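You operate a simulated robot arm through the tools that you are given. There is no shell and no other tool.

You are at the controls of a simulated robot arm. One attempt, no reset.

## Task
Bring the bow into gauge with the straightener knob, then weave the batch of 4.
Fine: mode knob on HAND for the trial pickets, till the bow reads 2 mm or less; zero the count, knob back to AUTO; the other knobs stay.

Only the result counts: the job must be done as asked and must still hold three seconds after the hand-in. Knocking over, shifting, dropping, spilling or breaking anything else fails it.

## Robot
A 7-joint arm with a two-finger parallel gripper, fixed in place. Base frame: the origin is at the foot of the arm, x ahead of it, y to its left, z up; the work surface is at about z = 0.9. Lengths are in m, angles in degrees, forces in N, time in s.
Its first joint turns from -149.0 to 149.0 degrees. Payload 3.43 kg.
Tool frame: the origin (TCP) lies between the finger pads and is the grasp point; the fingertips stand 0.03 m ahead of it; z points along the fingers, y is the line along which they close. The gripper opens to 0.094 m. The fingers are 0.028 m wide and 0.01 m thick; the gripper's body (0.05 by 0.096 m) begins 0.055 m behind the TCP.
Orientation is that of the tool frame in the base frame, as a unit quaternion [w, x, y, z]. With the fingers straight down and closing along the base's y, the tool's x points along the base's -x, its y along +y and its z along -z.

## Interface
- The arm moves only by the tool play_rows. Its argument "plan" is a list of rows, each a list of 3 entries, a list of its own where there are three numbers: the turn, a rotation vector about the tool's x, y, z in units of 120 degrees (1.0 is 120 degrees), then the shift along the tool's x, y, z in units of 100 mm (1.0 is 100 mm), then the gripper command, from -1 (shut) to 1 (fully open), values between in proportion. In form: [[[ax, ay, az], [dx, dy, dz], fingers], ...]. A call has 1 to 20 rows; each row is the pose to reach, as a shift and turn from the pose commanded when the call began, along the tool's axes at that moment. A call with a number of a shift or a turn outside -1 to 1 is refused whole. Each row takes 0.2 s and may step no farther than 0.05 m and 8.6 degrees from the row before; otherwise, or with a gripper value out of range, the whole call is refused. Where a pose cannot be reached the arm comes as near as it can. A force on the tool above 40 N (or 10 N above the force at the start of the call, whichever is more), or a blocked arm, ends the call early, and 0.2 s more pass. The fingers move at their own pace (about 0.045 m/s each) and stop on an object; they squeeze with about 44 N. The grip force told is the motor's: it shows also when the fingers shut on nothing. Time passes only in rows, and 0.2 s behind the last, so rows that repeat a pose let the fingers close. The reply holds the time, the measured pose of the TCP, the force on the tool along the base axes, the opening and the grip force, in the units named above and with some noise, with the torque about the TCP (base axes, N m) and any sound that the robot's microphone picked up, and new pictures: "show" is both (left out), scene, wrist or none.
- Cameras (640 x 400 px; columns grow to the right, rows downward): "scene" is fixed at [0.0512, 0.5, 1.6689]; the picture's right is [0.30, -0.96, 0.00], its down [-0.77, -0.24, -0.60] and it looks along [0.57, 0.18, -0.80] (base axes); focal length 317 px, centre (320, 200). "wrist" rides on the gripper at [0.076, 0.014, -0.102] in the tool frame; the picture's right is [-0.18, 0.98, 0.00], its down [-0.75, -0.14, -0.64] and it looks along [-0.63, -0.12, 0.77] (tool axes); focal length 243 px, centre (320, 200). There is no depth. A picture from a camera that has moved, and an enlarged one, comes with that camera's place and axes in the base frame and with its lens.
- zoom(camera, box): a new picture of the part [left, top, right, bottom] of that camera's present view, enlarged. It takes no simulated time.
- hand_in(): hands the job in; it is judged then, once.

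Nothing tells you positions but the pictures and the camera data. Unless the task says otherwise, let go and move clear before handing in.

The tools are called after "Emit:" by a JSON object that holds its "fn" and its "kwargs". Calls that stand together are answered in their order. play_rows: Moves the arm, as the interface text tells. Its arguments: {"type":"object","properties":{"plan":{"type":"array","items":{"type":"array"}},"show":{"type":"string","enum":["both","scene","wrist","none"]}},"required":["plan"]} The other tools are called the same way: zoom (camera, box) takes an enlarged picture of a part of a camera's view; hand_in () hands the job in.

At the start:

```text
time: 0.0
ee_pos: [0.6222, 0.7673, 1.1621]
tcp_rot: [0.0, 0.0, 1.0, 0.0]
contact_force: [0.1, -0.2, -0.1]
wrist_torque: [-0.01, -0.01, 0.01]
opening: 0.094
grip_force: 0.0
```

scene: 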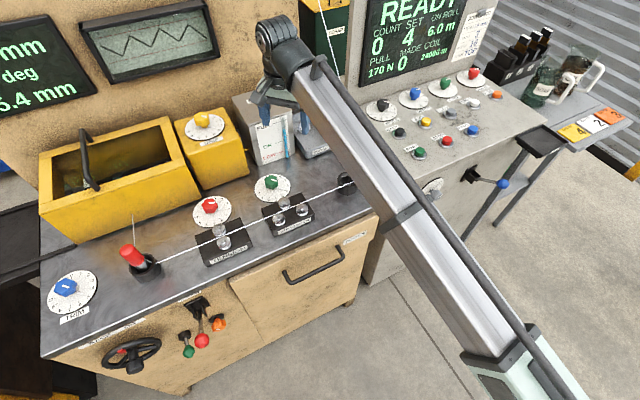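
wrist: 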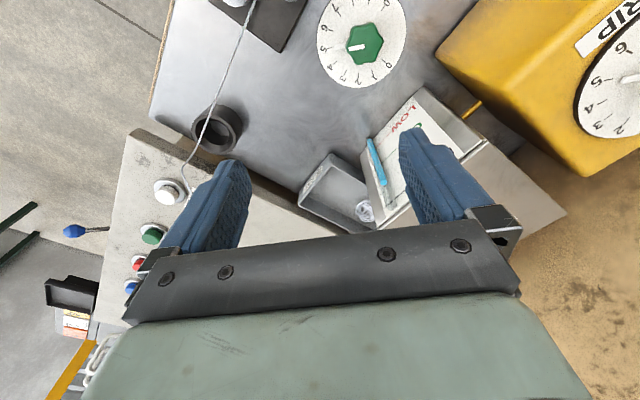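

I see a workbench with a wire line, dial knobs and a control cabinet with screens. I'll enlarge the parts to read the labels before moving anything.

Emit:
{"fn": "zoom", "kwargs": {"camera": "scene", "box": [340, 60, 540, 185]}}

Emit:
{"fn": "zoom", "kwargs": {"camera": "scene", "box": [340, 0, 500, 100]}}

Emit:
{"fn": "zoom", "kwargs": {"camera": "scene", "box": [0, 0, 230, 144]}}

Emit:
{"fn": "zoom", "kwargs": {"camera": "scene", "box": [170, 90, 370, 270]}}

Emit:
{"fn": "zoom", "kwargs": {"camera": "scene", "box": [30, 220, 240, 390]}}

Emit:
{"fn": "zoom", "kwargs": {"camera": "wrist", "box": [200, 0, 520, 200]}}

```text
3.20 times, centred on (440, 122) of scene
camera zoom: at [0.0512, 0.5, 1.6689], right [0.3, -0.96, 0.0], down [-0.77, -0.24, -0.6], along [0.57, 0.18, -0.8], focal length 1016 px, centre (-64, 448)
```

zoom: 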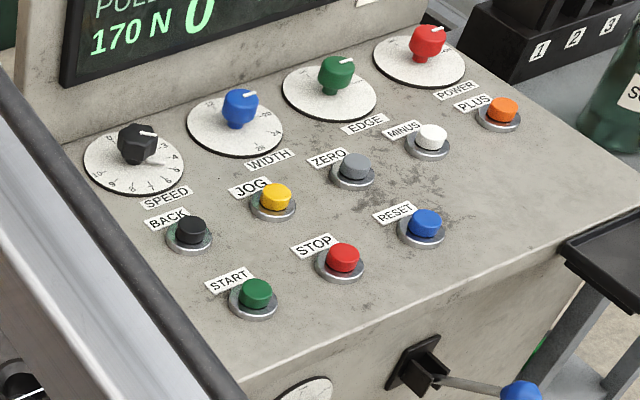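

```text
4.00 times, centred on (420, 50) of scene
camera zoom: at [0.0512, 0.5, 1.6689], right [0.3, -0.96, 0.0], down [-0.77, -0.24, -0.6], along [0.57, 0.18, -0.8], focal length 1270 px, centre (-80, 800)
```

zoom: 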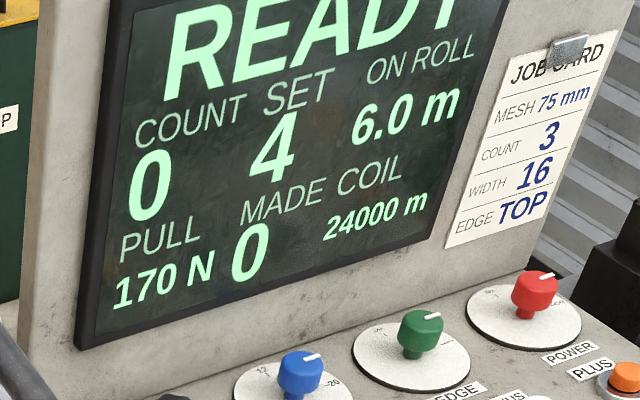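

```text
2.78 times, centred on (115, 72) of scene
camera zoom: at [0.0512, 0.5, 1.6689], right [0.3, -0.96, 0.0], down [-0.77, -0.24, -0.6], along [0.57, 0.18, -0.8], focal length 882 px, centre (889, 556)
```

zoom: 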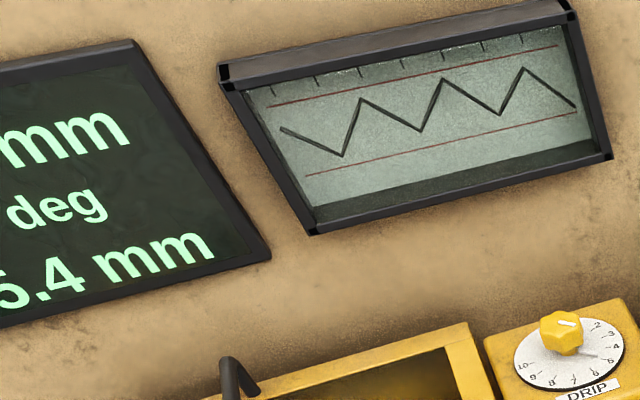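

```text
2.22 times, centred on (270, 180) of scene
camera zoom: at [0.0512, 0.5, 1.6689], right [0.3, -0.96, 0.0], down [-0.77, -0.24, -0.6], along [0.57, 0.18, -0.8], focal length 705 px, centre (431, 244)
```

zoom: 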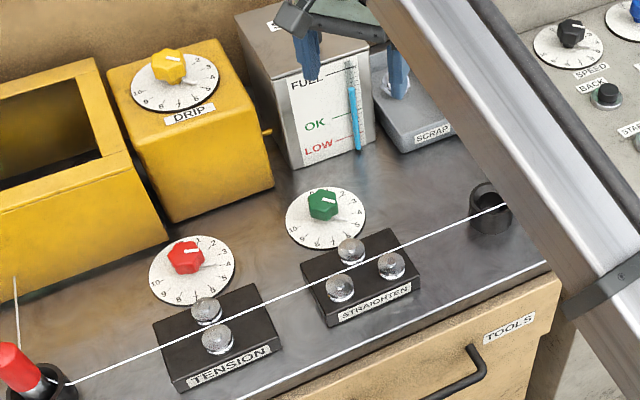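

```text
2.35 times, centred on (135, 305) of scene
camera zoom: at [0.0512, 0.5, 1.6689], right [0.3, -0.96, 0.0], down [-0.77, -0.24, -0.6], along [0.57, 0.18, -0.8], focal length 747 px, centre (755, -47)
```

zoom: 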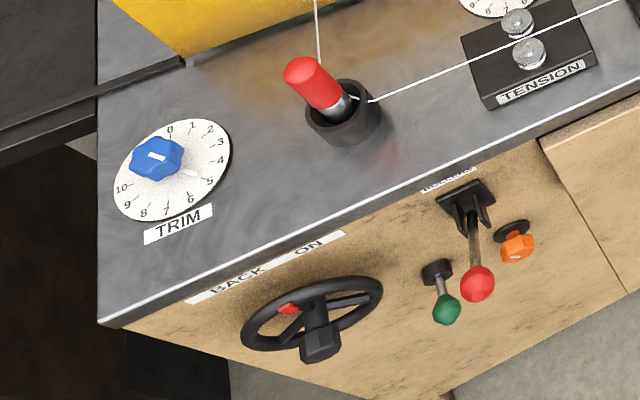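

```text
2.00 times, centred on (360, 100) of wrist
camera zoom: at [0.5463, 0.7817, 1.2656], right [0.18, 0.98, 0.0], down [0.75, -0.14, 0.64], along [0.63, -0.12, -0.77], focal length 485 px, centre (240, 400)
```

zoom: 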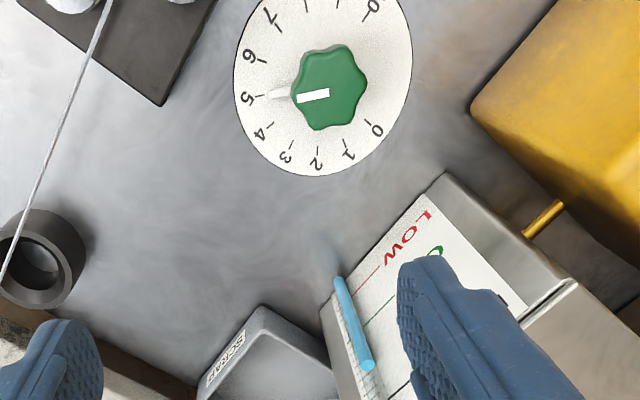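

The green straightener knob is near (0.59, 0.82, 0.94), and the button console is to its right. I still have to find the mode knob and the full bow readout, so I'll look at more of the views.

Emit:
{"fn": "zoom", "kwargs": {"camera": "wrist", "box": [40, 120, 260, 320]}}

Emit:
{"fn": "zoom", "kwargs": {"camera": "scene", "box": [400, 140, 520, 220]}}

Emit:
{"fn": "zoom", "kwargs": {"camera": "scene", "box": [220, 60, 360, 160]}}

Emit:
{"fn": "zoom", "kwargs": {"camera": "scene", "box": [480, 20, 640, 150]}}

```text
2.00 times, centred on (150, 220) of wrist
camera zoom: at [0.5463, 0.7817, 1.2656], right [0.18, 0.98, 0.0], down [0.75, -0.14, 0.64], along [0.63, -0.12, -0.77], focal length 485 px, centre (660, 160)
```

zoom: 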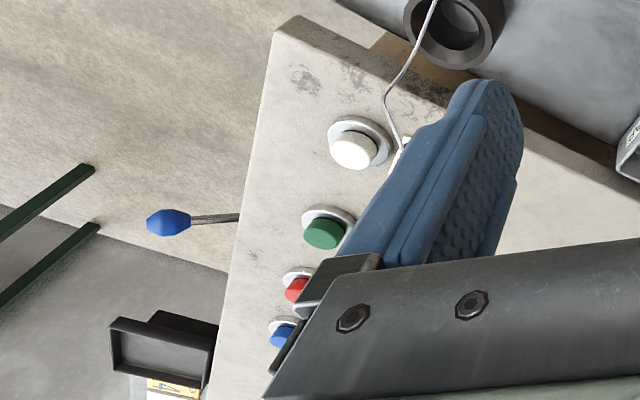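

```text
5.00 times, centred on (460, 180) of scene
camera zoom: at [0.0512, 0.5, 1.6689], right [0.3, -0.96, 0.0], down [-0.77, -0.24, -0.6], along [0.57, 0.18, -0.8], focal length 1587 px, centre (-380, 300)
```

zoom: 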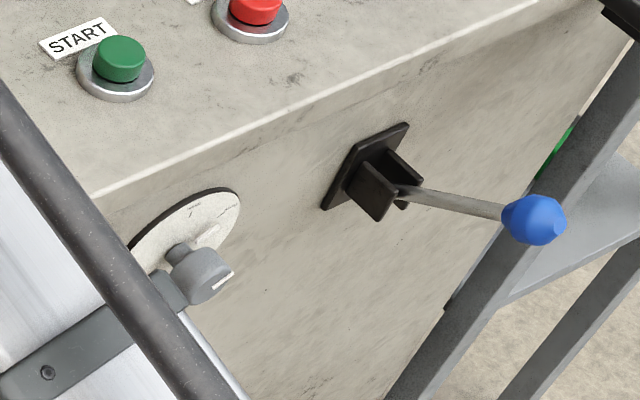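

```text
4.00 times, centred on (290, 110) of scene
camera zoom: at [0.0512, 0.5, 1.6689], right [0.3, -0.96, 0.0], down [-0.77, -0.24, -0.6], along [0.57, 0.18, -0.8], focal length 1270 px, centre (440, 560)
```

zoom: 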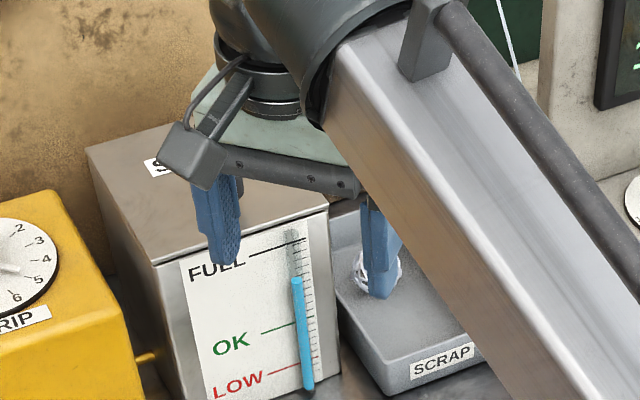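

```text
3.08 times, centred on (560, 85) of scene
camera zoom: at [0.0512, 0.5, 1.6689], right [0.3, -0.96, 0.0], down [-0.77, -0.24, -0.6], along [0.57, 0.18, -0.8], focal length 977 px, centre (-418, 554)
```

zoom: 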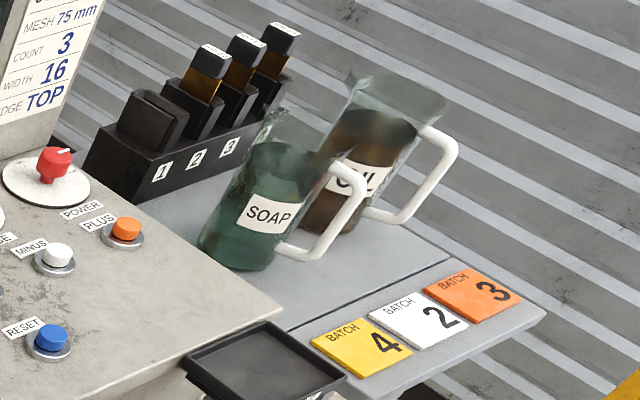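

The grey mode knob seems to be on the console's front face, half hidden by the arm, and there is a white button left of START. I'll pull the arm back and up to clear the view.

Emit:
{"fn": "play_rows", "kwargs": {"plan": [[[0, 0, 0], [0.25, -0.25, -0.25], 1], [[0, 0, 0], [0.5, -0.5, -0.5], 1], [[0, 0, 0], [0.75, -0.75, -0.75], 1], [[0, 0, 0], [1, -1, -1], 1]], "show": "both"}}

```text
time: 1.0
ee_pos: [0.5319, 0.6789, 1.2338]
tcp_rot: [0.014, 0.0, 1.0, 0.019]
contact_force: [0.9, 0.7, -0.6]
wrist_torque: [0.0, 0.05, 0.02]
opening: 0.094
grip_force: 0.1
out of reach, approached as far as the arm can: row 3, 4
camera wrist: at [0.4523, 0.6892, 1.335], right [0.18, 0.98, 0.04], down [0.74, -0.16, 0.66], along [0.65, -0.09, -0.75], focal length 243 px, centre (320, 200)
```

scene: 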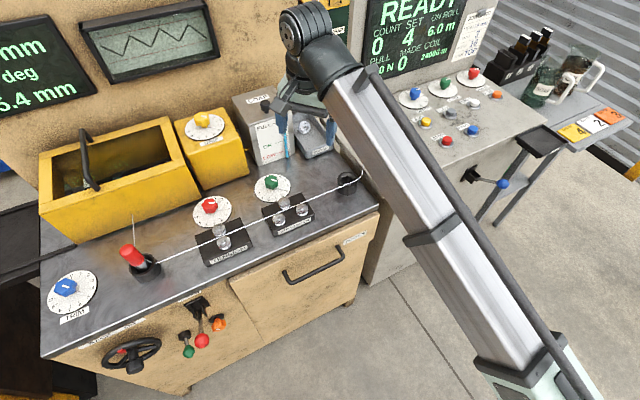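
wrist: 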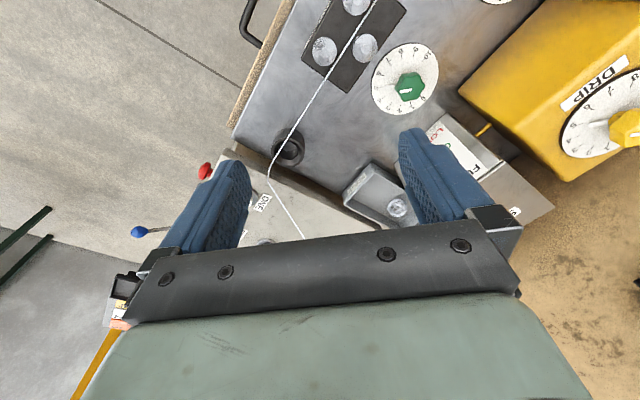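

The arm is near its reach limit at that height. Some labels and a red knob have come into the wrist view, so I'll look at those.

Emit:
{"fn": "zoom", "kwargs": {"camera": "wrist", "box": [160, 100, 360, 260]}}

Emit:
{"fn": "zoom", "kwargs": {"camera": "scene", "box": [0, 0, 120, 120]}}

```text
2.50 times, centred on (260, 180) of wrist
camera zoom: at [0.4523, 0.6892, 1.335], right [0.18, 0.98, 0.04], down [0.74, -0.16, 0.66], along [0.65, -0.09, -0.75], focal length 606 px, centre (470, 250)
```

zoom: 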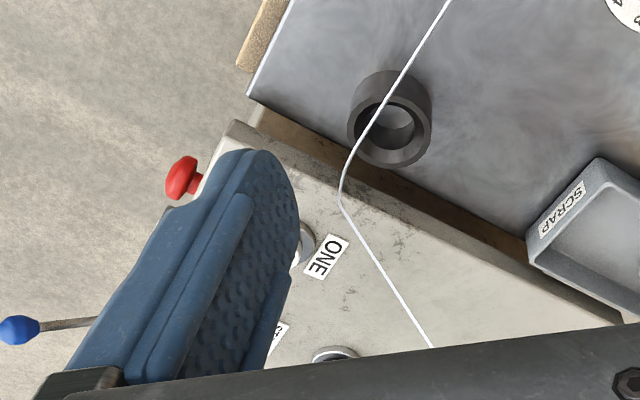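

```text
3.33 times, centred on (60, 60) of scene
camera zoom: at [0.0512, 0.5, 1.6689], right [0.3, -0.96, 0.0], down [-0.77, -0.24, -0.6], along [0.57, 0.18, -0.8], focal length 1058 px, centre (1187, 667)
```

zoom: 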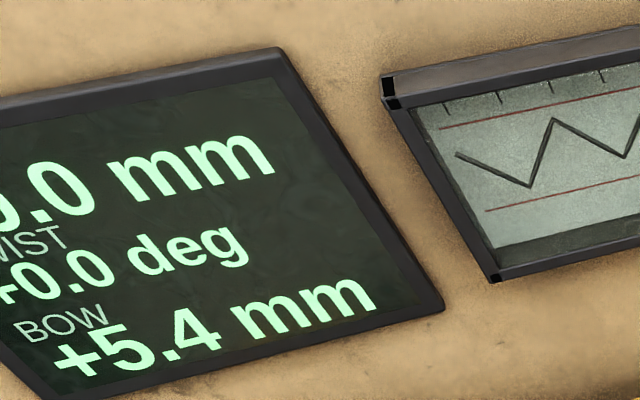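

The white button is labelled ONE, and the gauge screen reads BOW +5.4 mm, which I can see from the scene camera. Next I'll swing the arm right to see the console's front face and the mode knob.

Emit:
{"fn": "play_rows", "kwargs": {"plan": [[[0, 0, 0], [-0.2, -0.25, 0.2], 1], [[0, 0, 0], [-0.4, -0.5, 0.4], 1], [[0, 0, 0], [-0.6, -0.75, 0.6], 1], [[0, 0, 0], [-0.8, -1, 0.7], 1]], "show": "none"}}

Emit:
{"fn": "play_rows", "kwargs": {"plan": [[[0, 0, 0], [-0.2, -0.33, 0], 1], [[0, 0, 0], [-0.4, -0.66, 0], 1], [[0, 0, 0], [-0.6, -1, 0], 1]], "show": "both"}}

```text
time: 2.0
ee_pos: [0.6113, 0.5797, 1.1633]
tcp_rot: [0.0, 0.0, 1.0, 0.0]
contact_force: [0.1, 0.7, 0.4]
wrist_torque: [-0.02, -0.02, -0.03]
opening: 0.0942
grip_force: 0.0
out of reach, approached as far as the arm can: row 1
```

```text
time: 2.8
ee_pos: [0.671, 0.4784, 1.1641]
tcp_rot: [0.0, 0.0, 1.0, 0.001]
contact_force: [-0.5, 0.3, -0.1]
wrist_torque: [0.03, 0.0, 0.01]
opening: 0.0941
grip_force: 0.0
camera wrist: at [0.5951, 0.493, 1.2675], right [0.18, 0.98, 0.0], down [0.75, -0.14, 0.64], along [0.63, -0.12, -0.77], focal length 243 px, centre (320, 200)
```

scene: 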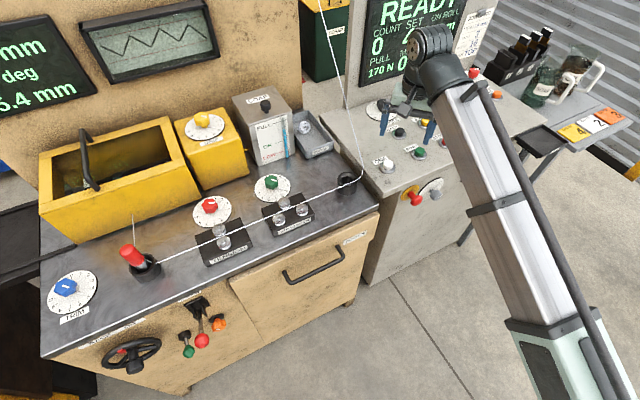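
wrist: 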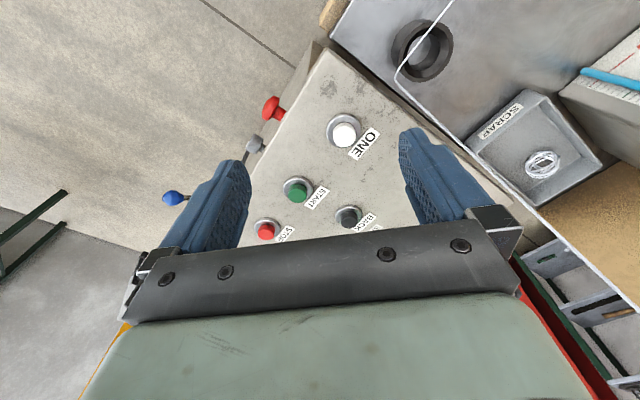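

The red mushroom and the grey mode knob on the console front can now be seen. I'll read their labels.

Emit:
{"fn": "zoom", "kwargs": {"camera": "scene", "box": [350, 140, 470, 230]}}

Emit:
{"fn": "zoom", "kwargs": {"camera": "wrist", "box": [220, 80, 420, 240]}}

```text
4.44 times, centred on (410, 185) of scene
camera zoom: at [0.0512, 0.5, 1.6689], right [0.3, -0.96, 0.0], down [-0.77, -0.24, -0.6], along [0.57, 0.18, -0.8], focal length 1411 px, centre (-80, 267)
```

zoom: 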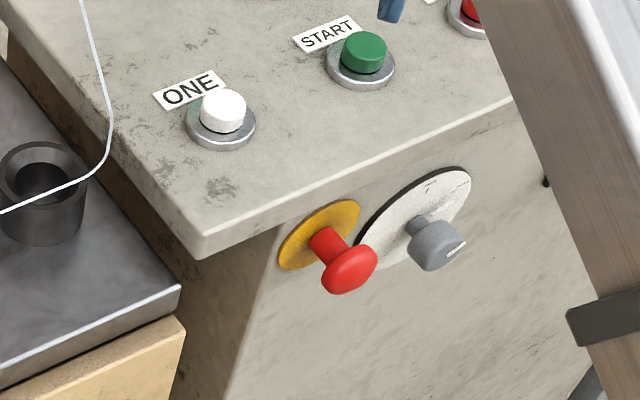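

```text
2.50 times, centred on (320, 160) of wrist
camera zoom: at [0.5951, 0.493, 1.2675], right [0.18, 0.98, 0.0], down [0.75, -0.14, 0.64], along [0.63, -0.12, -0.77], focal length 606 px, centre (320, 300)
```

zoom: 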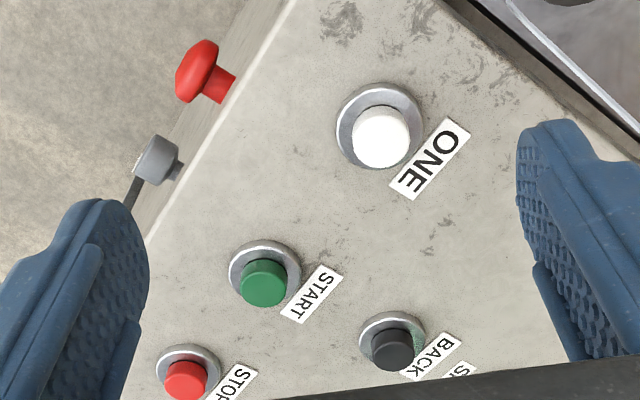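

The grey mode knob is on the console front at about (0.79, 0.32, 0.82), and the red mushroom stop is about 11 cm to its left and must not be touched. I'll turn the gripper to face the console and lower it so the wrist camera can read the mode dial.

Emit:
{"fn": "play_rows", "kwargs": {"plan": [[[0, 0, -0.0625], [0, -0.17, 0], 1], [[0, 0, -0.125], [0, -0.34, 0], 1], [[0, 0, -0.1875], [0, -0.5, 0], 1], [[0, 0, -0.25], [0, -0.67, 0], 1], [[0, 0, -0.3125], [0, -0.84, 0], 1], [[0, 0, -0.375], [0, -1, 0], 1]], "show": "none"}}

Emit:
{"fn": "play_rows", "kwargs": {"plan": [[[0, -0.0625, 0], [0.25, -0.25, 0.25], 1], [[0, -0.125, 0], [0.5, -0.5, 0.5], 1], [[0, -0.1875, 0], [0.75, -0.75, 0.75], 1], [[0, -0.25, 0], [1, -1, 1], 1]], "show": "both"}}

```text
time: 3.7
ee_pos: [0.6751, 0.428, 1.163]
tcp_rot: [0.008, -0.198, 0.98, 0.004]
contact_force: [-0.8, 0.3, -0.6]
wrist_torque: [-0.04, 0.02, 0.0]
opening: 0.0939
grip_force: 0.1
out of reach, approached as far as the arm can: row 4
stopped in row 4: the force on the tool passed its limit at 50 N (the readings are from after the stop); the commanded pose is now the measured one
```

```text
time: 4.7
ee_pos: [0.6233, 0.2973, 1.0587]
tcp_rot: [0.263, -0.19, 0.944, 0.054]
contact_force: [0.4, 0.3, -0.2]
wrist_torque: [-0.01, 0.06, 0.03]
opening: 0.0941
grip_force: 0.1
camera wrist: at [0.509, 0.2652, 1.109], right [-0.24, 0.97, 0.1], down [0.34, -0.01, 0.94], along [0.91, 0.26, -0.33], focal length 243 px, centre (320, 200)
```

scene: 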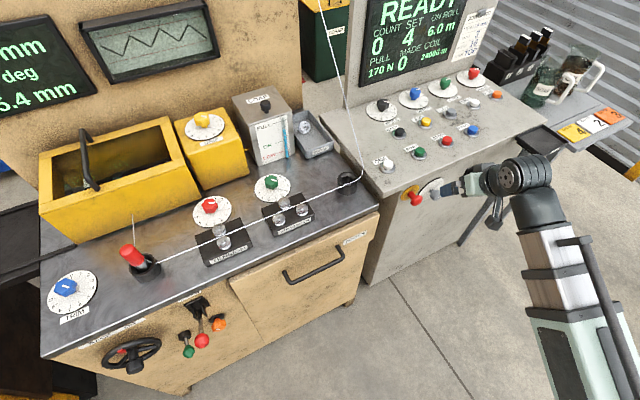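
wrist: 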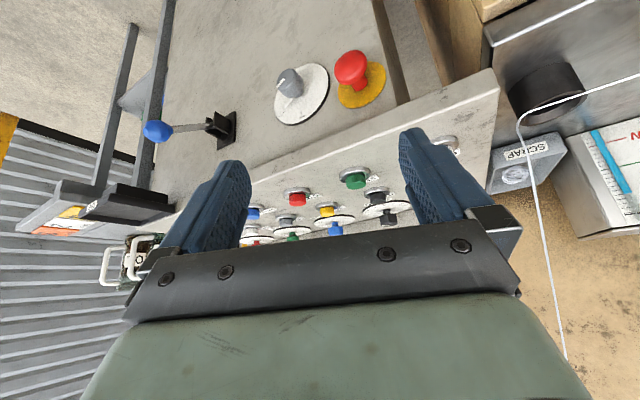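

Row 4 stopped on a force limit, but nothing in the pictures appears to have moved. The mode dial is now in the wrist view, so I'll zoom on it.

Emit:
{"fn": "zoom", "kwargs": {"camera": "wrist", "box": [240, 30, 400, 130]}}

Emit:
{"fn": "zoom", "kwargs": {"camera": "scene", "box": [360, 60, 520, 220]}}

```text
4.00 times, centred on (320, 80) of wrist
camera zoom: at [0.509, 0.2652, 1.109], right [-0.24, 0.97, 0.1], down [0.34, -0.01, 0.94], along [0.91, 0.26, -0.33], focal length 970 px, centre (320, 680)
```

zoom: 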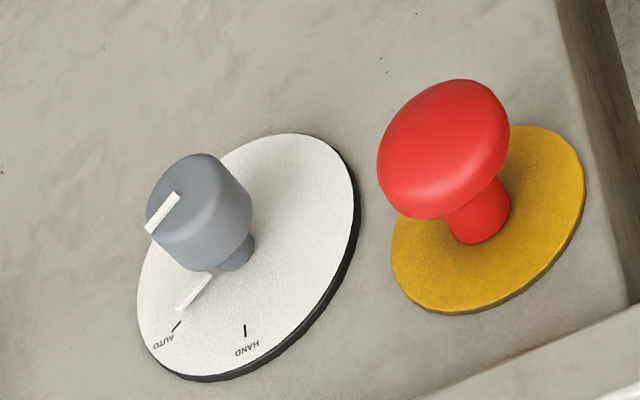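

```text
2.50 times, centred on (440, 140) of scene
camera zoom: at [0.0512, 0.5, 1.6689], right [0.3, -0.96, 0.0], down [-0.77, -0.24, -0.6], along [0.57, 0.18, -0.8], focal length 794 px, centre (20, 350)
```

zoom: 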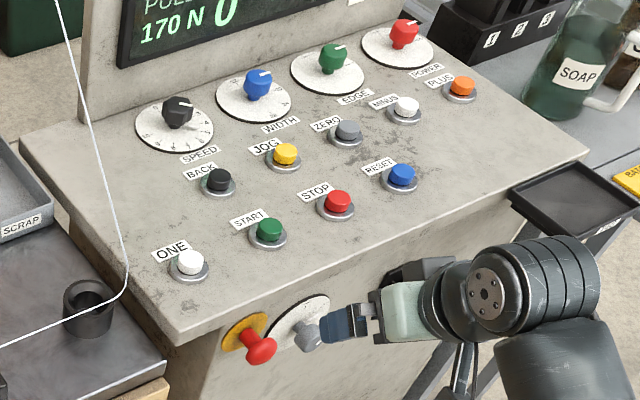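

The dial has two marks: HAND straight up and AUTO about 60° clockwise, and the knob now points at AUTO. I'll turn the hand to face the panel squarely and then tilt it level, so it can grip the knob along its axis.

Emit:
{"fn": "play_rows", "kwargs": {"plan": [[[-0.024, 0, -0.0394], [0, 0, 0], 1], [[-0.048, 0, -0.0788], [0, 0, 0], 1], [[-0.0714, 0, -0.1182], [0, 0, 0], 1], [[-0.0952, 0, -0.1576], [0, 0, 0], 1]], "show": "wrist"}}

```text
time: 5.7
ee_pos: [0.6222, 0.298, 1.0601]
tcp_rot: [0.247, -0.369, 0.89, 0.103]
contact_force: [-0.7, 0.1, 0.3]
wrist_torque: [0.02, 0.01, 0.01]
opening: 0.0941
grip_force: 0.1
camera wrist: at [0.529, 0.2251, 1.1101], right [-0.58, 0.81, 0.1], down [0.32, 0.12, 0.94], along [0.74, 0.58, -0.33], focal length 243 px, centre (320, 200)
```

wrist: 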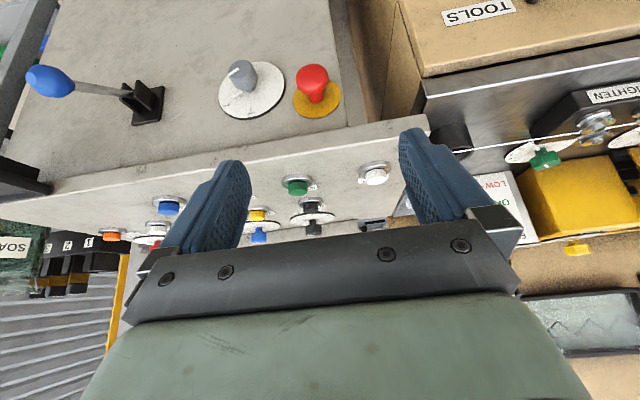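

The hand now faces the panel at a yaw of 45°. I'll get a closer look at the knob for a more exact position.

Emit:
{"fn": "zoom", "kwargs": {"camera": "wrist", "box": [190, 40, 350, 140]}}

```text
4.00 times, centred on (270, 90) of wrist
camera zoom: at [0.529, 0.2251, 1.1101], right [-0.58, 0.81, 0.1], down [0.32, 0.12, 0.94], along [0.74, 0.58, -0.33], focal length 970 px, centre (520, 640)
```

zoom: 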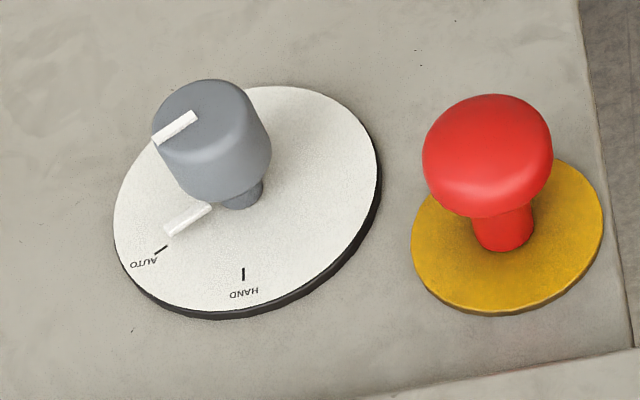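

The knob centre is at about e1 0.334, e2 0.78, z 0.825, measured along and into the panel, with the dial face at e2 of about 0.81. Next I'll tilt the hand level while shifting right in line with the knob.

Emit:
{"fn": "play_rows", "kwargs": {"plan": [[[0, -0.061, 0], [0, -0.13, 0], 1], [[0, -0.122, 0], [0, -0.26, 0], 1], [[0, -0.184, 0], [0, -0.39, 0], 1], [[0, -0.246, 0], [0, -0.52, 0], 1], [[0, -0.307, 0], [0, -0.65, 0], 1], [[0, -0.368, 0], [0, -0.78, 0], 1], [[0, -0.43, 0], [0, -0.91, 0], 1], [[0, -0.4917, 0], [0, -1, 0], 1]], "show": "both"}}

```text
time: 7.5
ee_pos: [0.6923, 0.2274, 1.0602]
tcp_rot: [0.654, -0.269, 0.653, 0.271]
contact_force: [-0.3, 0.5, 0.0]
wrist_torque: [-0.01, 0.03, 0.0]
opening: 0.0938
grip_force: 0.1
camera wrist: at [0.6097, 0.1654, 0.9848], right [-0.69, 0.7, 0.19], down [-0.35, -0.56, 0.75], along [0.63, 0.46, 0.63], focal length 243 px, centre (320, 200)
```

scene: 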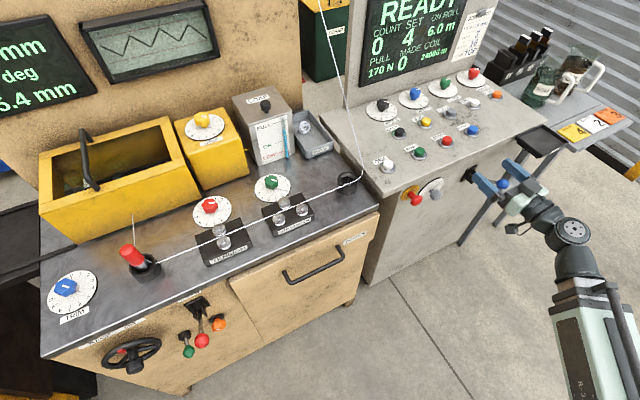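
wrist: 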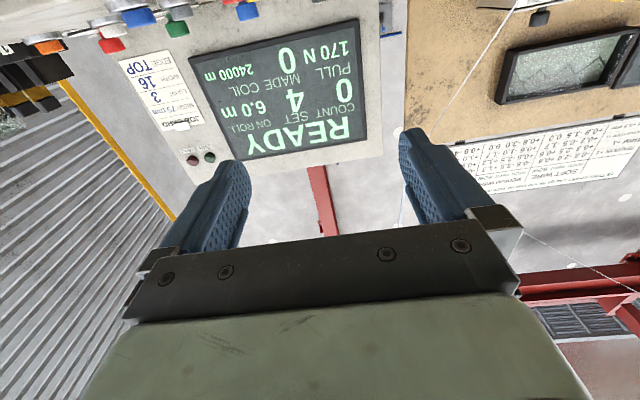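

The level pose works. There is also a chart on the back wall that may relate the knob position to the bow, so I'll read it.

Emit:
{"fn": "zoom", "kwargs": {"camera": "wrist", "box": [440, 110, 640, 210]}}

Emit:
{"fn": "zoom", "kwargs": {"camera": "wrist", "box": [180, 10, 380, 170]}}

```text
3.20 times, centred on (540, 160) of wrist
camera zoom: at [0.6097, 0.1654, 0.9848], right [-0.69, 0.7, 0.19], down [-0.35, -0.56, 0.75], along [0.63, 0.46, 0.63], focal length 776 px, centre (-384, 328)
```

zoom: 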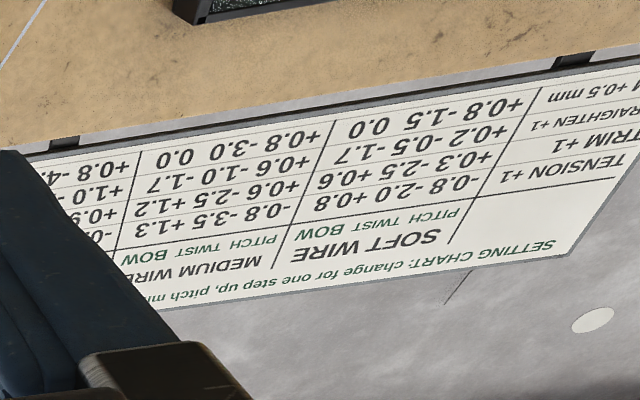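

```text
2.50 times, centred on (280, 90) of wrist
camera zoom: at [0.6097, 0.1654, 0.9848], right [-0.69, 0.7, 0.19], down [-0.35, -0.56, 0.75], along [0.63, 0.46, 0.63], focal length 606 px, centre (420, 475)
```

zoom: 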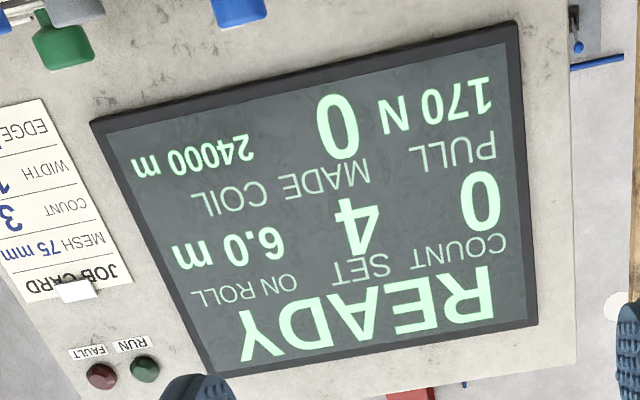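

The setting chart gives STRAIGHTEN +1 as a bow change of −1.7 mm, so going from 5 to 8 should take +5.4 to about +0.3. First I'll lower the level hand to the height of the mode knob.

Emit:
{"fn": "play_rows", "kwargs": {"plan": [[[0, 0, 0], [0.34, 0, 0], 1], [[0, 0, 0], [0.67, 0, 0], 1], [[0, 0, 0], [1, 0, 0], 1]], "show": "none"}}

Emit:
{"fn": "play_rows", "kwargs": {"plan": [[[0, 0, 0], [0.34, 0, 0], 1], [[0, 0, 0], [0.67, 0, 0], 1], [[0, 0, 0], [1, -0.05, 0], 1]], "show": "both"}}

```text
time: 8.3
ee_pos: [0.6916, 0.2267, 0.9601]
tcp_rot: [0.653, -0.269, 0.653, 0.272]
contact_force: [-0.6, 0.4, -0.2]
wrist_torque: [0.0, 0.01, 0.0]
opening: 0.094
grip_force: 0.0
```

```text
time: 9.1
ee_pos: [0.6954, 0.2246, 0.8602]
tcp_rot: [0.653, -0.269, 0.654, 0.272]
contact_force: [-0.9, 0.9, 0.4]
wrist_torque: [0.02, -0.01, 0.03]
opening: 0.0943
grip_force: 0.0
camera wrist: at [0.6128, 0.163, 0.7849], right [-0.69, 0.69, 0.19], down [-0.35, -0.56, 0.75], along [0.63, 0.46, 0.63], focal length 243 px, centre (320, 200)
```

scene: 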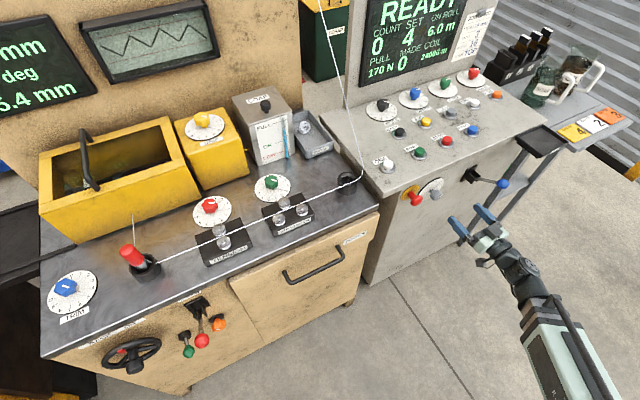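
wrist: 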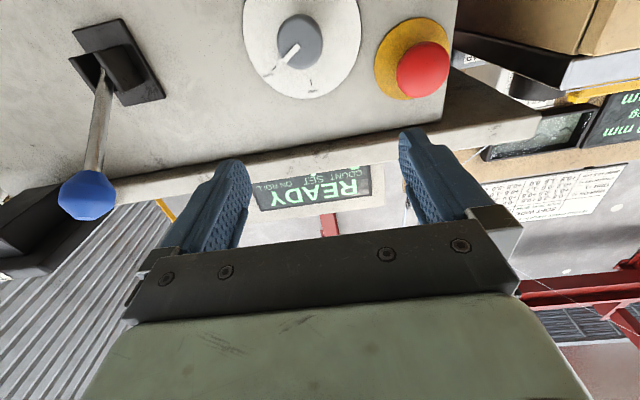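

The knob is right ahead of the hand. I'll zoom for a finer fix before lowering the last bit.

Emit:
{"fn": "zoom", "kwargs": {"camera": "wrist", "box": [220, 0, 460, 120]}}

Emit:
{"fn": "zoom", "kwargs": {"camera": "scene", "box": [380, 160, 540, 260]}}

```text
2.67 times, centred on (340, 60) of wrist
camera zoom: at [0.6128, 0.163, 0.7849], right [-0.69, 0.69, 0.19], down [-0.35, -0.56, 0.75], along [0.63, 0.46, 0.63], focal length 647 px, centre (267, 573)
```

zoom: 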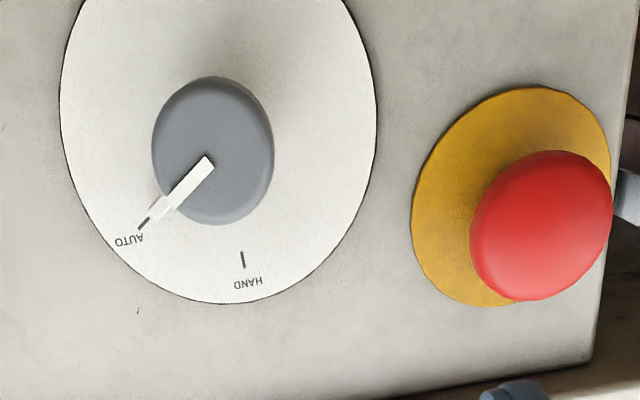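

```text
4.00 times, centred on (460, 210) of scene
camera zoom: at [0.0512, 0.5, 1.6689], right [0.3, -0.96, 0.0], down [-0.77, -0.24, -0.6], along [0.57, 0.18, -0.8], focal length 1270 px, centre (-240, 160)
```

zoom: 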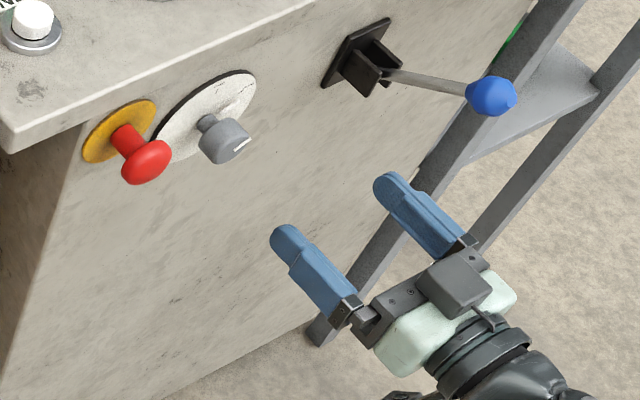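

The knob centre works out at e1 0.339, z 0.81, with its front at e2 0.77 and HAND exactly 60° counter-clockwise of AUTO. I'll line up in front of it and check in free air that the twist range from −32° to +30° is reachable.

Emit:
{"fn": "play_rows", "kwargs": {"plan": [[[0, 0, -0.0667], [0.25, -0.06, 0], 1], [[0, 0, -0.1333], [0.49, -0.06, 0], 1], [[0, 0, -0.2], [0.49, -0.06, 0], 1], [[0, 0, -0.2667], [0.49, -0.06, 0], 1], [[0, 0, -0.2], [0.49, -0.06, 0], 1], [[0, 0, -0.1333], [0.49, -0.06, 0], 1], [[0, 0, -0.0667], [0.49, -0.06, 0], 1], [[0, 0, 0], [0.49, -0.06, 0], 1], [[0, 0, 0.0667], [0.49, -0.06, 0], 1], [[0, 0, 0.1333], [0.49, -0.06, 0], 1], [[0, 0, 0.2], [0.49, -0.06, 0], 1], [[0, 0, 0.25], [0.49, -0.06, 0], 1]], "show": "both"}}

```text
time: 11.7
ee_pos: [0.7007, 0.2202, 0.8111]
tcp_rot: [0.559, -0.09, 0.701, 0.433]
contact_force: [0.3, -0.5, 0.4]
wrist_torque: [0.03, 0.02, -0.01]
opening: 0.0939
grip_force: 0.1
camera wrist: at [0.5916, 0.1846, 0.7538], right [-0.53, 0.53, 0.66], down [-0.1, -0.81, 0.58], along [0.84, 0.24, 0.49], focal length 243 px, centre (320, 200)
```

scene: 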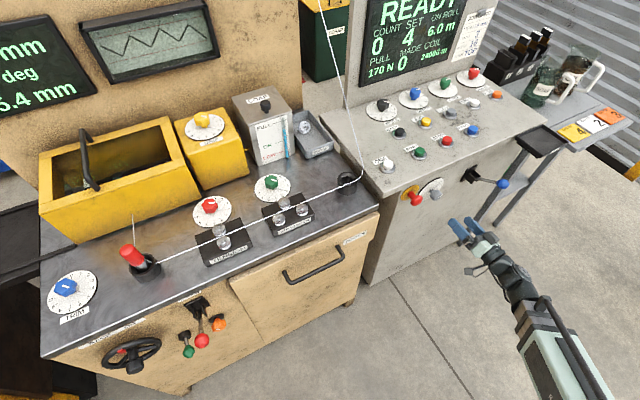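
wrist: 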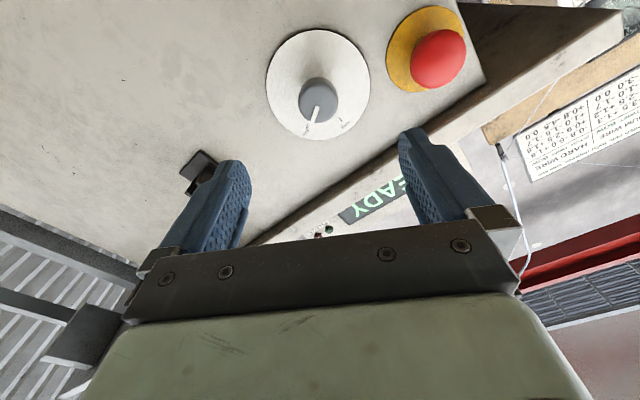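

The full twist range is reachable. I'll check the alignment once more before moving in.

Emit:
{"fn": "zoom", "kwargs": {"camera": "wrist", "box": [240, 20, 400, 140]}}

```text
3.33 times, centred on (320, 80) of wrist
camera zoom: at [0.5916, 0.1846, 0.7538], right [-0.53, 0.53, 0.66], down [-0.1, -0.81, 0.58], along [0.84, 0.24, 0.49], focal length 809 px, centre (320, 600)
```

zoom: 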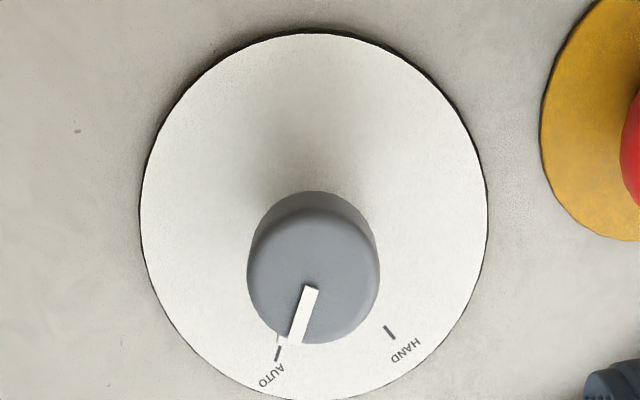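

The knob sits about 5 mm off the tool axis, so I'll correct for that and advance most of the way with the fingers open.

Emit:
{"fn": "play_rows", "kwargs": {"plan": [[[0, 0, 0], [0.05, 0, 0.3], 1], [[0, 0, 0], [0.05, 0, 0.6], 1], [[0, 0, 0], [0.05, 0, 0.85], 1]], "show": "both"}}

```text
time: 12.5
ee_pos: [0.7597, 0.2823, 0.8085]
tcp_rot: [0.561, -0.091, 0.701, 0.431]
contact_force: [-0.2, -0.4, -0.4]
wrist_torque: [0.01, 0.0, -0.03]
opening: 0.0941
grip_force: 0.0
camera wrist: at [0.6508, 0.2459, 0.7504], right [-0.54, 0.53, 0.65], down [-0.1, -0.81, 0.58], along [0.84, 0.24, 0.49], focal length 243 px, centre (320, 200)
```

scene: 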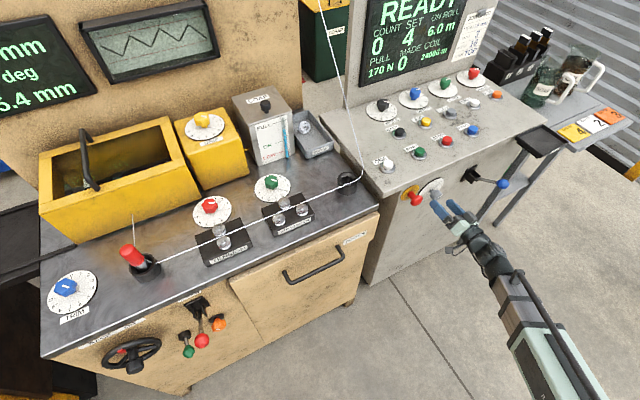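
wrist: 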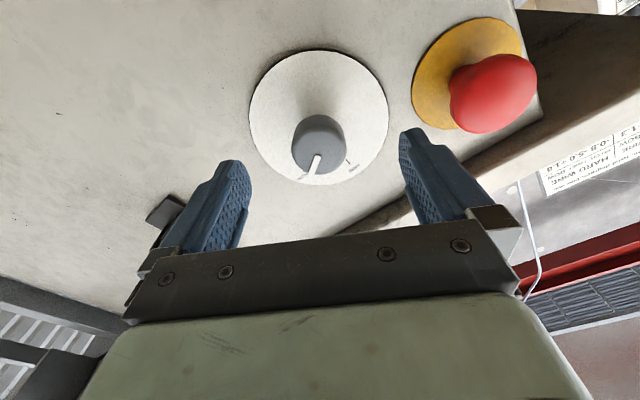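

The knob is centred between the fingers. I'll advance the last 36 mm and close on it.

Emit:
{"fn": "play_rows", "kwargs": {"plan": [[[0, 0, 0], [0, 0, 0.18], 1], [[0, 0, 0], [0, 0, 0.36], 1], [[0, 0, 0], [0, 0, 0.36], -1], [[0, 0, 0], [0, 0, 0.36], -1], [[0, 0, 0], [0, 0, 0.36], -1], [[0, 0, 0], [0, 0, 0.36], -1], [[0, 0, 0], [0, 0, 0.36], -1]], "show": "both"}}

```text
time: 14.1
ee_pos: [0.7855, 0.3075, 0.8067]
tcp_rot: [0.56, -0.09, 0.702, 0.431]
contact_force: [7.5, -9.7, -6.8]
wrist_torque: [-0.15, 0.21, -0.49]
opening: 0.0373
grip_force: 44.8
camera wrist: at [0.6767, 0.2711, 0.7495], right [-0.53, 0.54, 0.65], down [-0.1, -0.81, 0.58], along [0.84, 0.24, 0.49], focal length 243 px, centre (320, 200)
```

scene: 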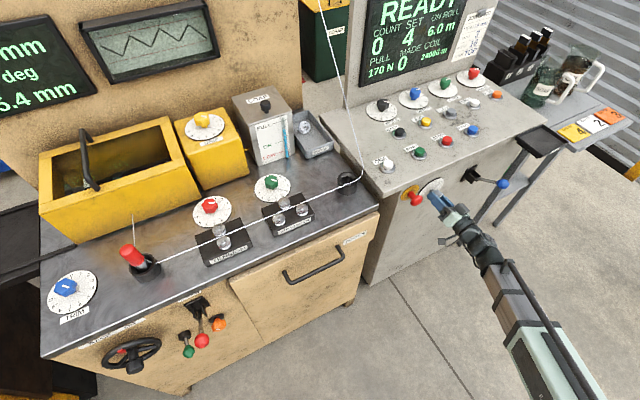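
wrist: 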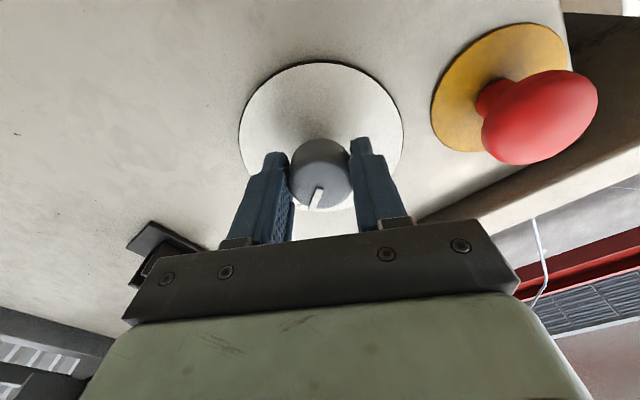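

I have the knob gripped at a 37 mm opening. Next I'll twist it 61° counter-clockwise to HAND.

Emit:
{"fn": "play_rows", "kwargs": {"plan": [[[0, 0, -0.0635], [0, -0.015, 0], -1], [[0, 0, -0.127], [0, -0.015, 0], -1], [[0, 0, -0.1905], [0, -0.015, 0], -1], [[0, 0, -0.254], [0, -0.015, 0], -1], [[0, 0, -0.3175], [0, -0.015, 0], -1], [[0, 0, -0.381], [0, -0.015, 0], -1], [[0, 0, -0.4445], [0, -0.015, 0], -1], [[0, 0, -0.508], [0, -0.015, 0], -1]], "show": "both"}}

```text
time: 15.6
ee_pos: [0.7883, 0.3048, 0.807]
tcp_rot: [0.69, -0.372, 0.601, 0.157]
contact_force: [2.1, -6.2, 2.0]
wrist_torque: [0.22, -0.19, -0.28]
opening: 0.0373
grip_force: 44.9
stopped in row 7: the force on the tool passed its limit at 42 N (the readings are from after the stop); the commanded pose is now the measured one
camera wrist: at [0.7219, 0.2257, 0.7309], right [-0.69, 0.71, -0.14], down [-0.53, -0.37, 0.76], along [0.48, 0.6, 0.64], focal length 243 px, centre (320, 200)
```

scene: 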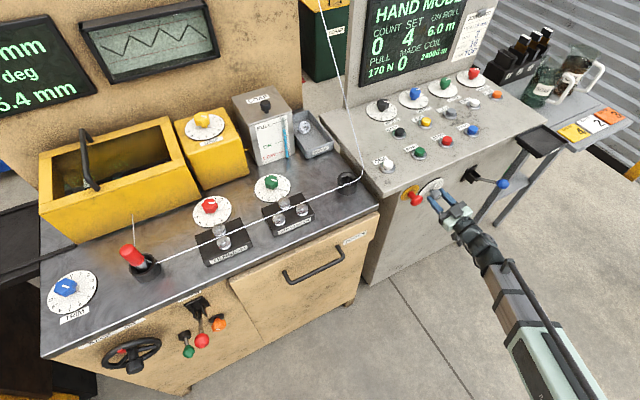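
wrist: 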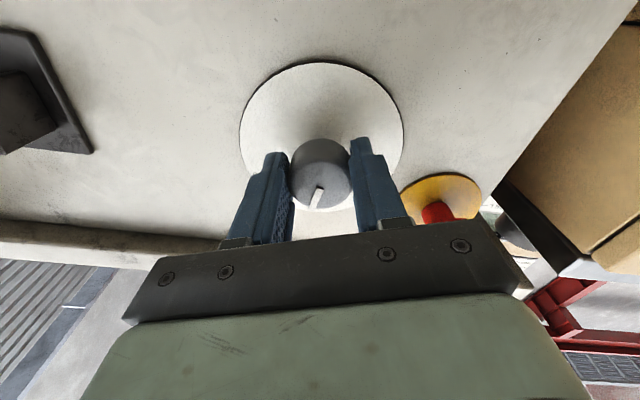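

The screen now shows HAND MODE, and the knob turned about 49° before the force stop. I'll release, back off straight and check where the knob sits.

Emit:
{"fn": "play_rows", "kwargs": {"plan": [[[0, 0, 0], [0, 0, 0], 0], [[0, 0, 0], [0, 0, 0], 0.6], [[0, 0, 0], [0, 0, 0], 0.8], [[0, 0, 0], [0, 0, 0], 0.8], [[0, 0, 0], [0, 0, -0.3], 0.8], [[0, 0, 0], [0, 0, -0.6], 0.8]], "show": "both"}}

```text
time: 17.0
ee_pos: [0.7428, 0.263, 0.8067]
tcp_rot: [0.689, -0.373, 0.601, 0.159]
contact_force: [-0.4, 1.2, 0.3]
wrist_torque: [0.04, 0.0, 0.01]
opening: 0.0845
grip_force: 0.0
camera wrist: at [0.6788, 0.1828, 0.7308], right [-0.7, 0.7, -0.14], down [-0.53, -0.37, 0.76], along [0.48, 0.6, 0.64], focal length 243 px, centre (320, 200)
```

scene: 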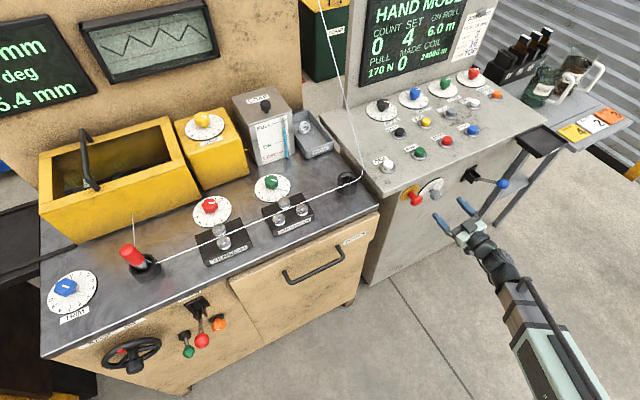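
wrist: 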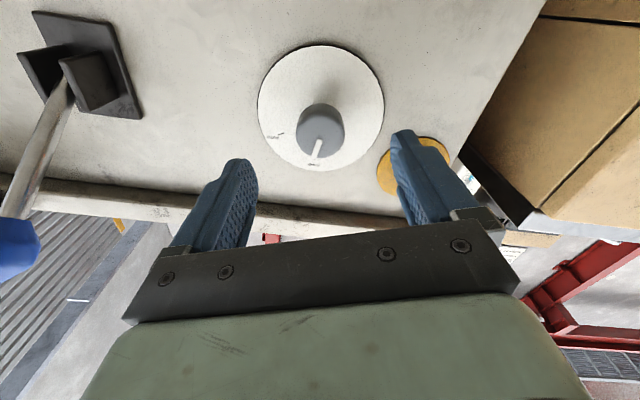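

The hand is clear of the knob, so I'll confirm the pointer.

Emit:
{"fn": "zoom", "kwargs": {"camera": "wrist", "box": [240, 40, 400, 180]}}

Emit:
{"fn": "zoom", "kwargs": {"camera": "scene", "box": [350, 0, 500, 90]}}

```text
2.86 times, centred on (320, 110) of wrist
camera zoom: at [0.6788, 0.1828, 0.7308], right [-0.7, 0.7, -0.14], down [-0.53, -0.37, 0.76], along [0.48, 0.6, 0.64], focal length 693 px, centre (320, 457)
```

zoom: 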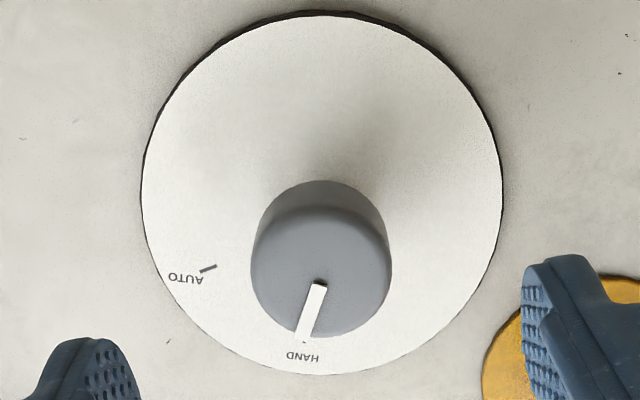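

```text
4.27 times, centred on (425, 45) of scene
camera zoom: at [0.0512, 0.5, 1.6689], right [0.3, -0.96, 0.0], down [-0.77, -0.24, -0.6], along [0.57, 0.18, -0.8], focal length 1354 px, centre (-128, 861)
```

zoom: 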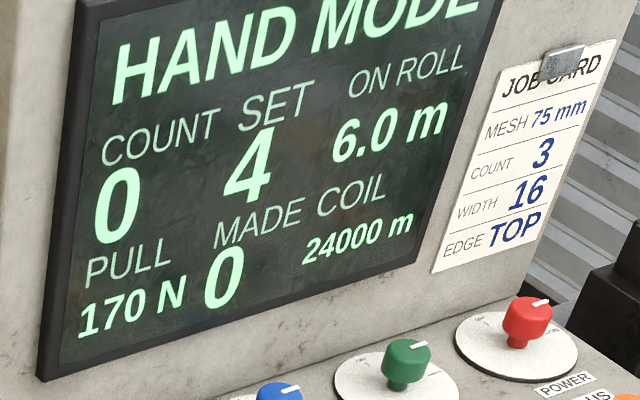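

HAND is confirmed on the dial and the screen. Before I move over there, I'll look at the straightener dial again for the step angle and direction.

Emit:
{"fn": "zoom", "kwargs": {"camera": "scene", "box": [235, 155, 315, 225]}}

Emit:
{"fn": "zoom", "kwargs": {"camera": "scene", "box": [180, 120, 390, 260]}}

```text
5.71 times, centred on (275, 190) of scene
camera zoom: at [0.0512, 0.5, 1.6689], right [0.3, -0.96, 0.0], down [-0.77, -0.24, -0.6], along [0.57, 0.18, -0.8], focal length 1814 px, centre (577, 257)
```

zoom: 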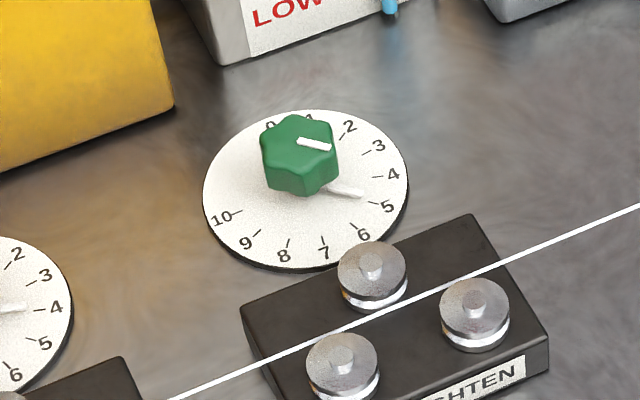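

```text
2.86 times, centred on (285, 190) of scene
camera zoom: at [0.0512, 0.5, 1.6689], right [0.3, -0.96, 0.0], down [-0.77, -0.24, -0.6], along [0.57, 0.18, -0.8], focal length 907 px, centre (420, 229)
```

zoom: 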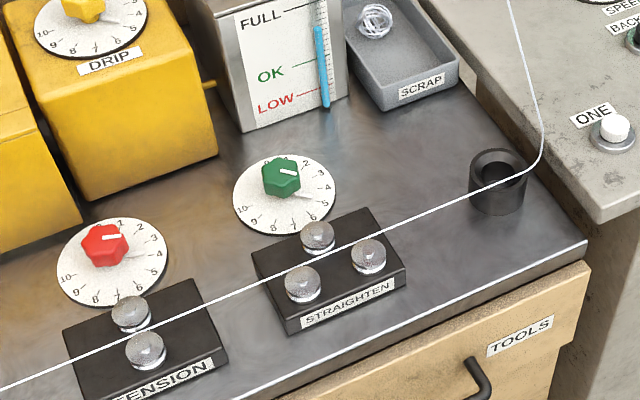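

Each dial step is about 28°, clockwise for more, and the pointer is at 5. I'll retreat from the console and stand the hand up again on the way to the bench.

Emit:
{"fn": "play_rows", "kwargs": {"plan": [[[0, 0, 0.05], [0, 0, -0.34], 0.8], [[0, 0, 0.1], [0, 0, -0.67], 0.8], [[0, 0, 0.158], [0, 0, -1], 0.8]], "show": "none"}}

Emit:
{"fn": "play_rows", "kwargs": {"plan": [[[0, 0.0694, 0], [-0.11, 0.11, 0], 0.8], [[0, 0.1389, 0], [-0.22, 0.22, 0], 0.8], [[0, 0.2083, 0], [-0.33, 0.33, 0], 0.8], [[0, 0.2778, 0], [-0.44, 0.44, 0], 0.8], [[0, 0.3472, 0], [-0.55, 0.55, 0], 0.8], [[0, 0.4167, 0], [-0.66, 0.66, 0], 0.8], [[0, 0.4861, 0], [-0.77, 0.77, 0], 0.8], [[0, 0.5556, 0], [-0.88, 0.88, 0], 0.8], [[0, 0.625, 0], [-1, 1, 0], 0.8]], "show": "scene"}}

```text
time: 17.8
ee_pos: [0.6737, 0.1925, 0.8059]
tcp_rot: [0.654, -0.268, 0.654, 0.27]
contact_force: [-0.1, -0.6, 0.4]
wrist_torque: [-0.01, 0.03, -0.03]
opening: 0.0845
grip_force: 0.0
```

```text
time: 19.8
ee_pos: [0.6029, 0.2637, 0.9074]
tcp_rot: [0.121, -0.376, 0.917, 0.05]
contact_force: [-0.6, -0.4, -0.2]
wrist_torque: [0.01, -0.01, 0.01]
opening: 0.0845
grip_force: 0.1
out of reach, approached as far as the arm can: row 1, 2, 3, 4, 5
```

scene: 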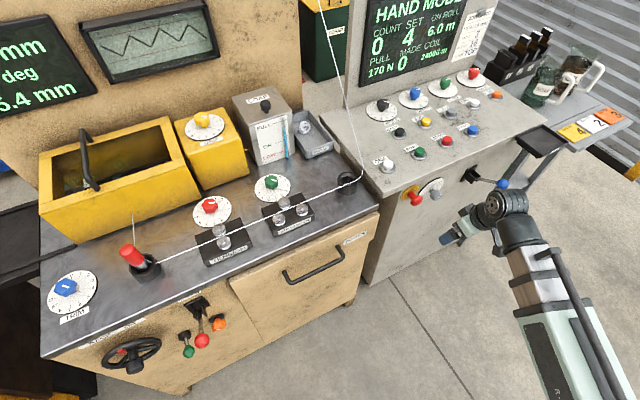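

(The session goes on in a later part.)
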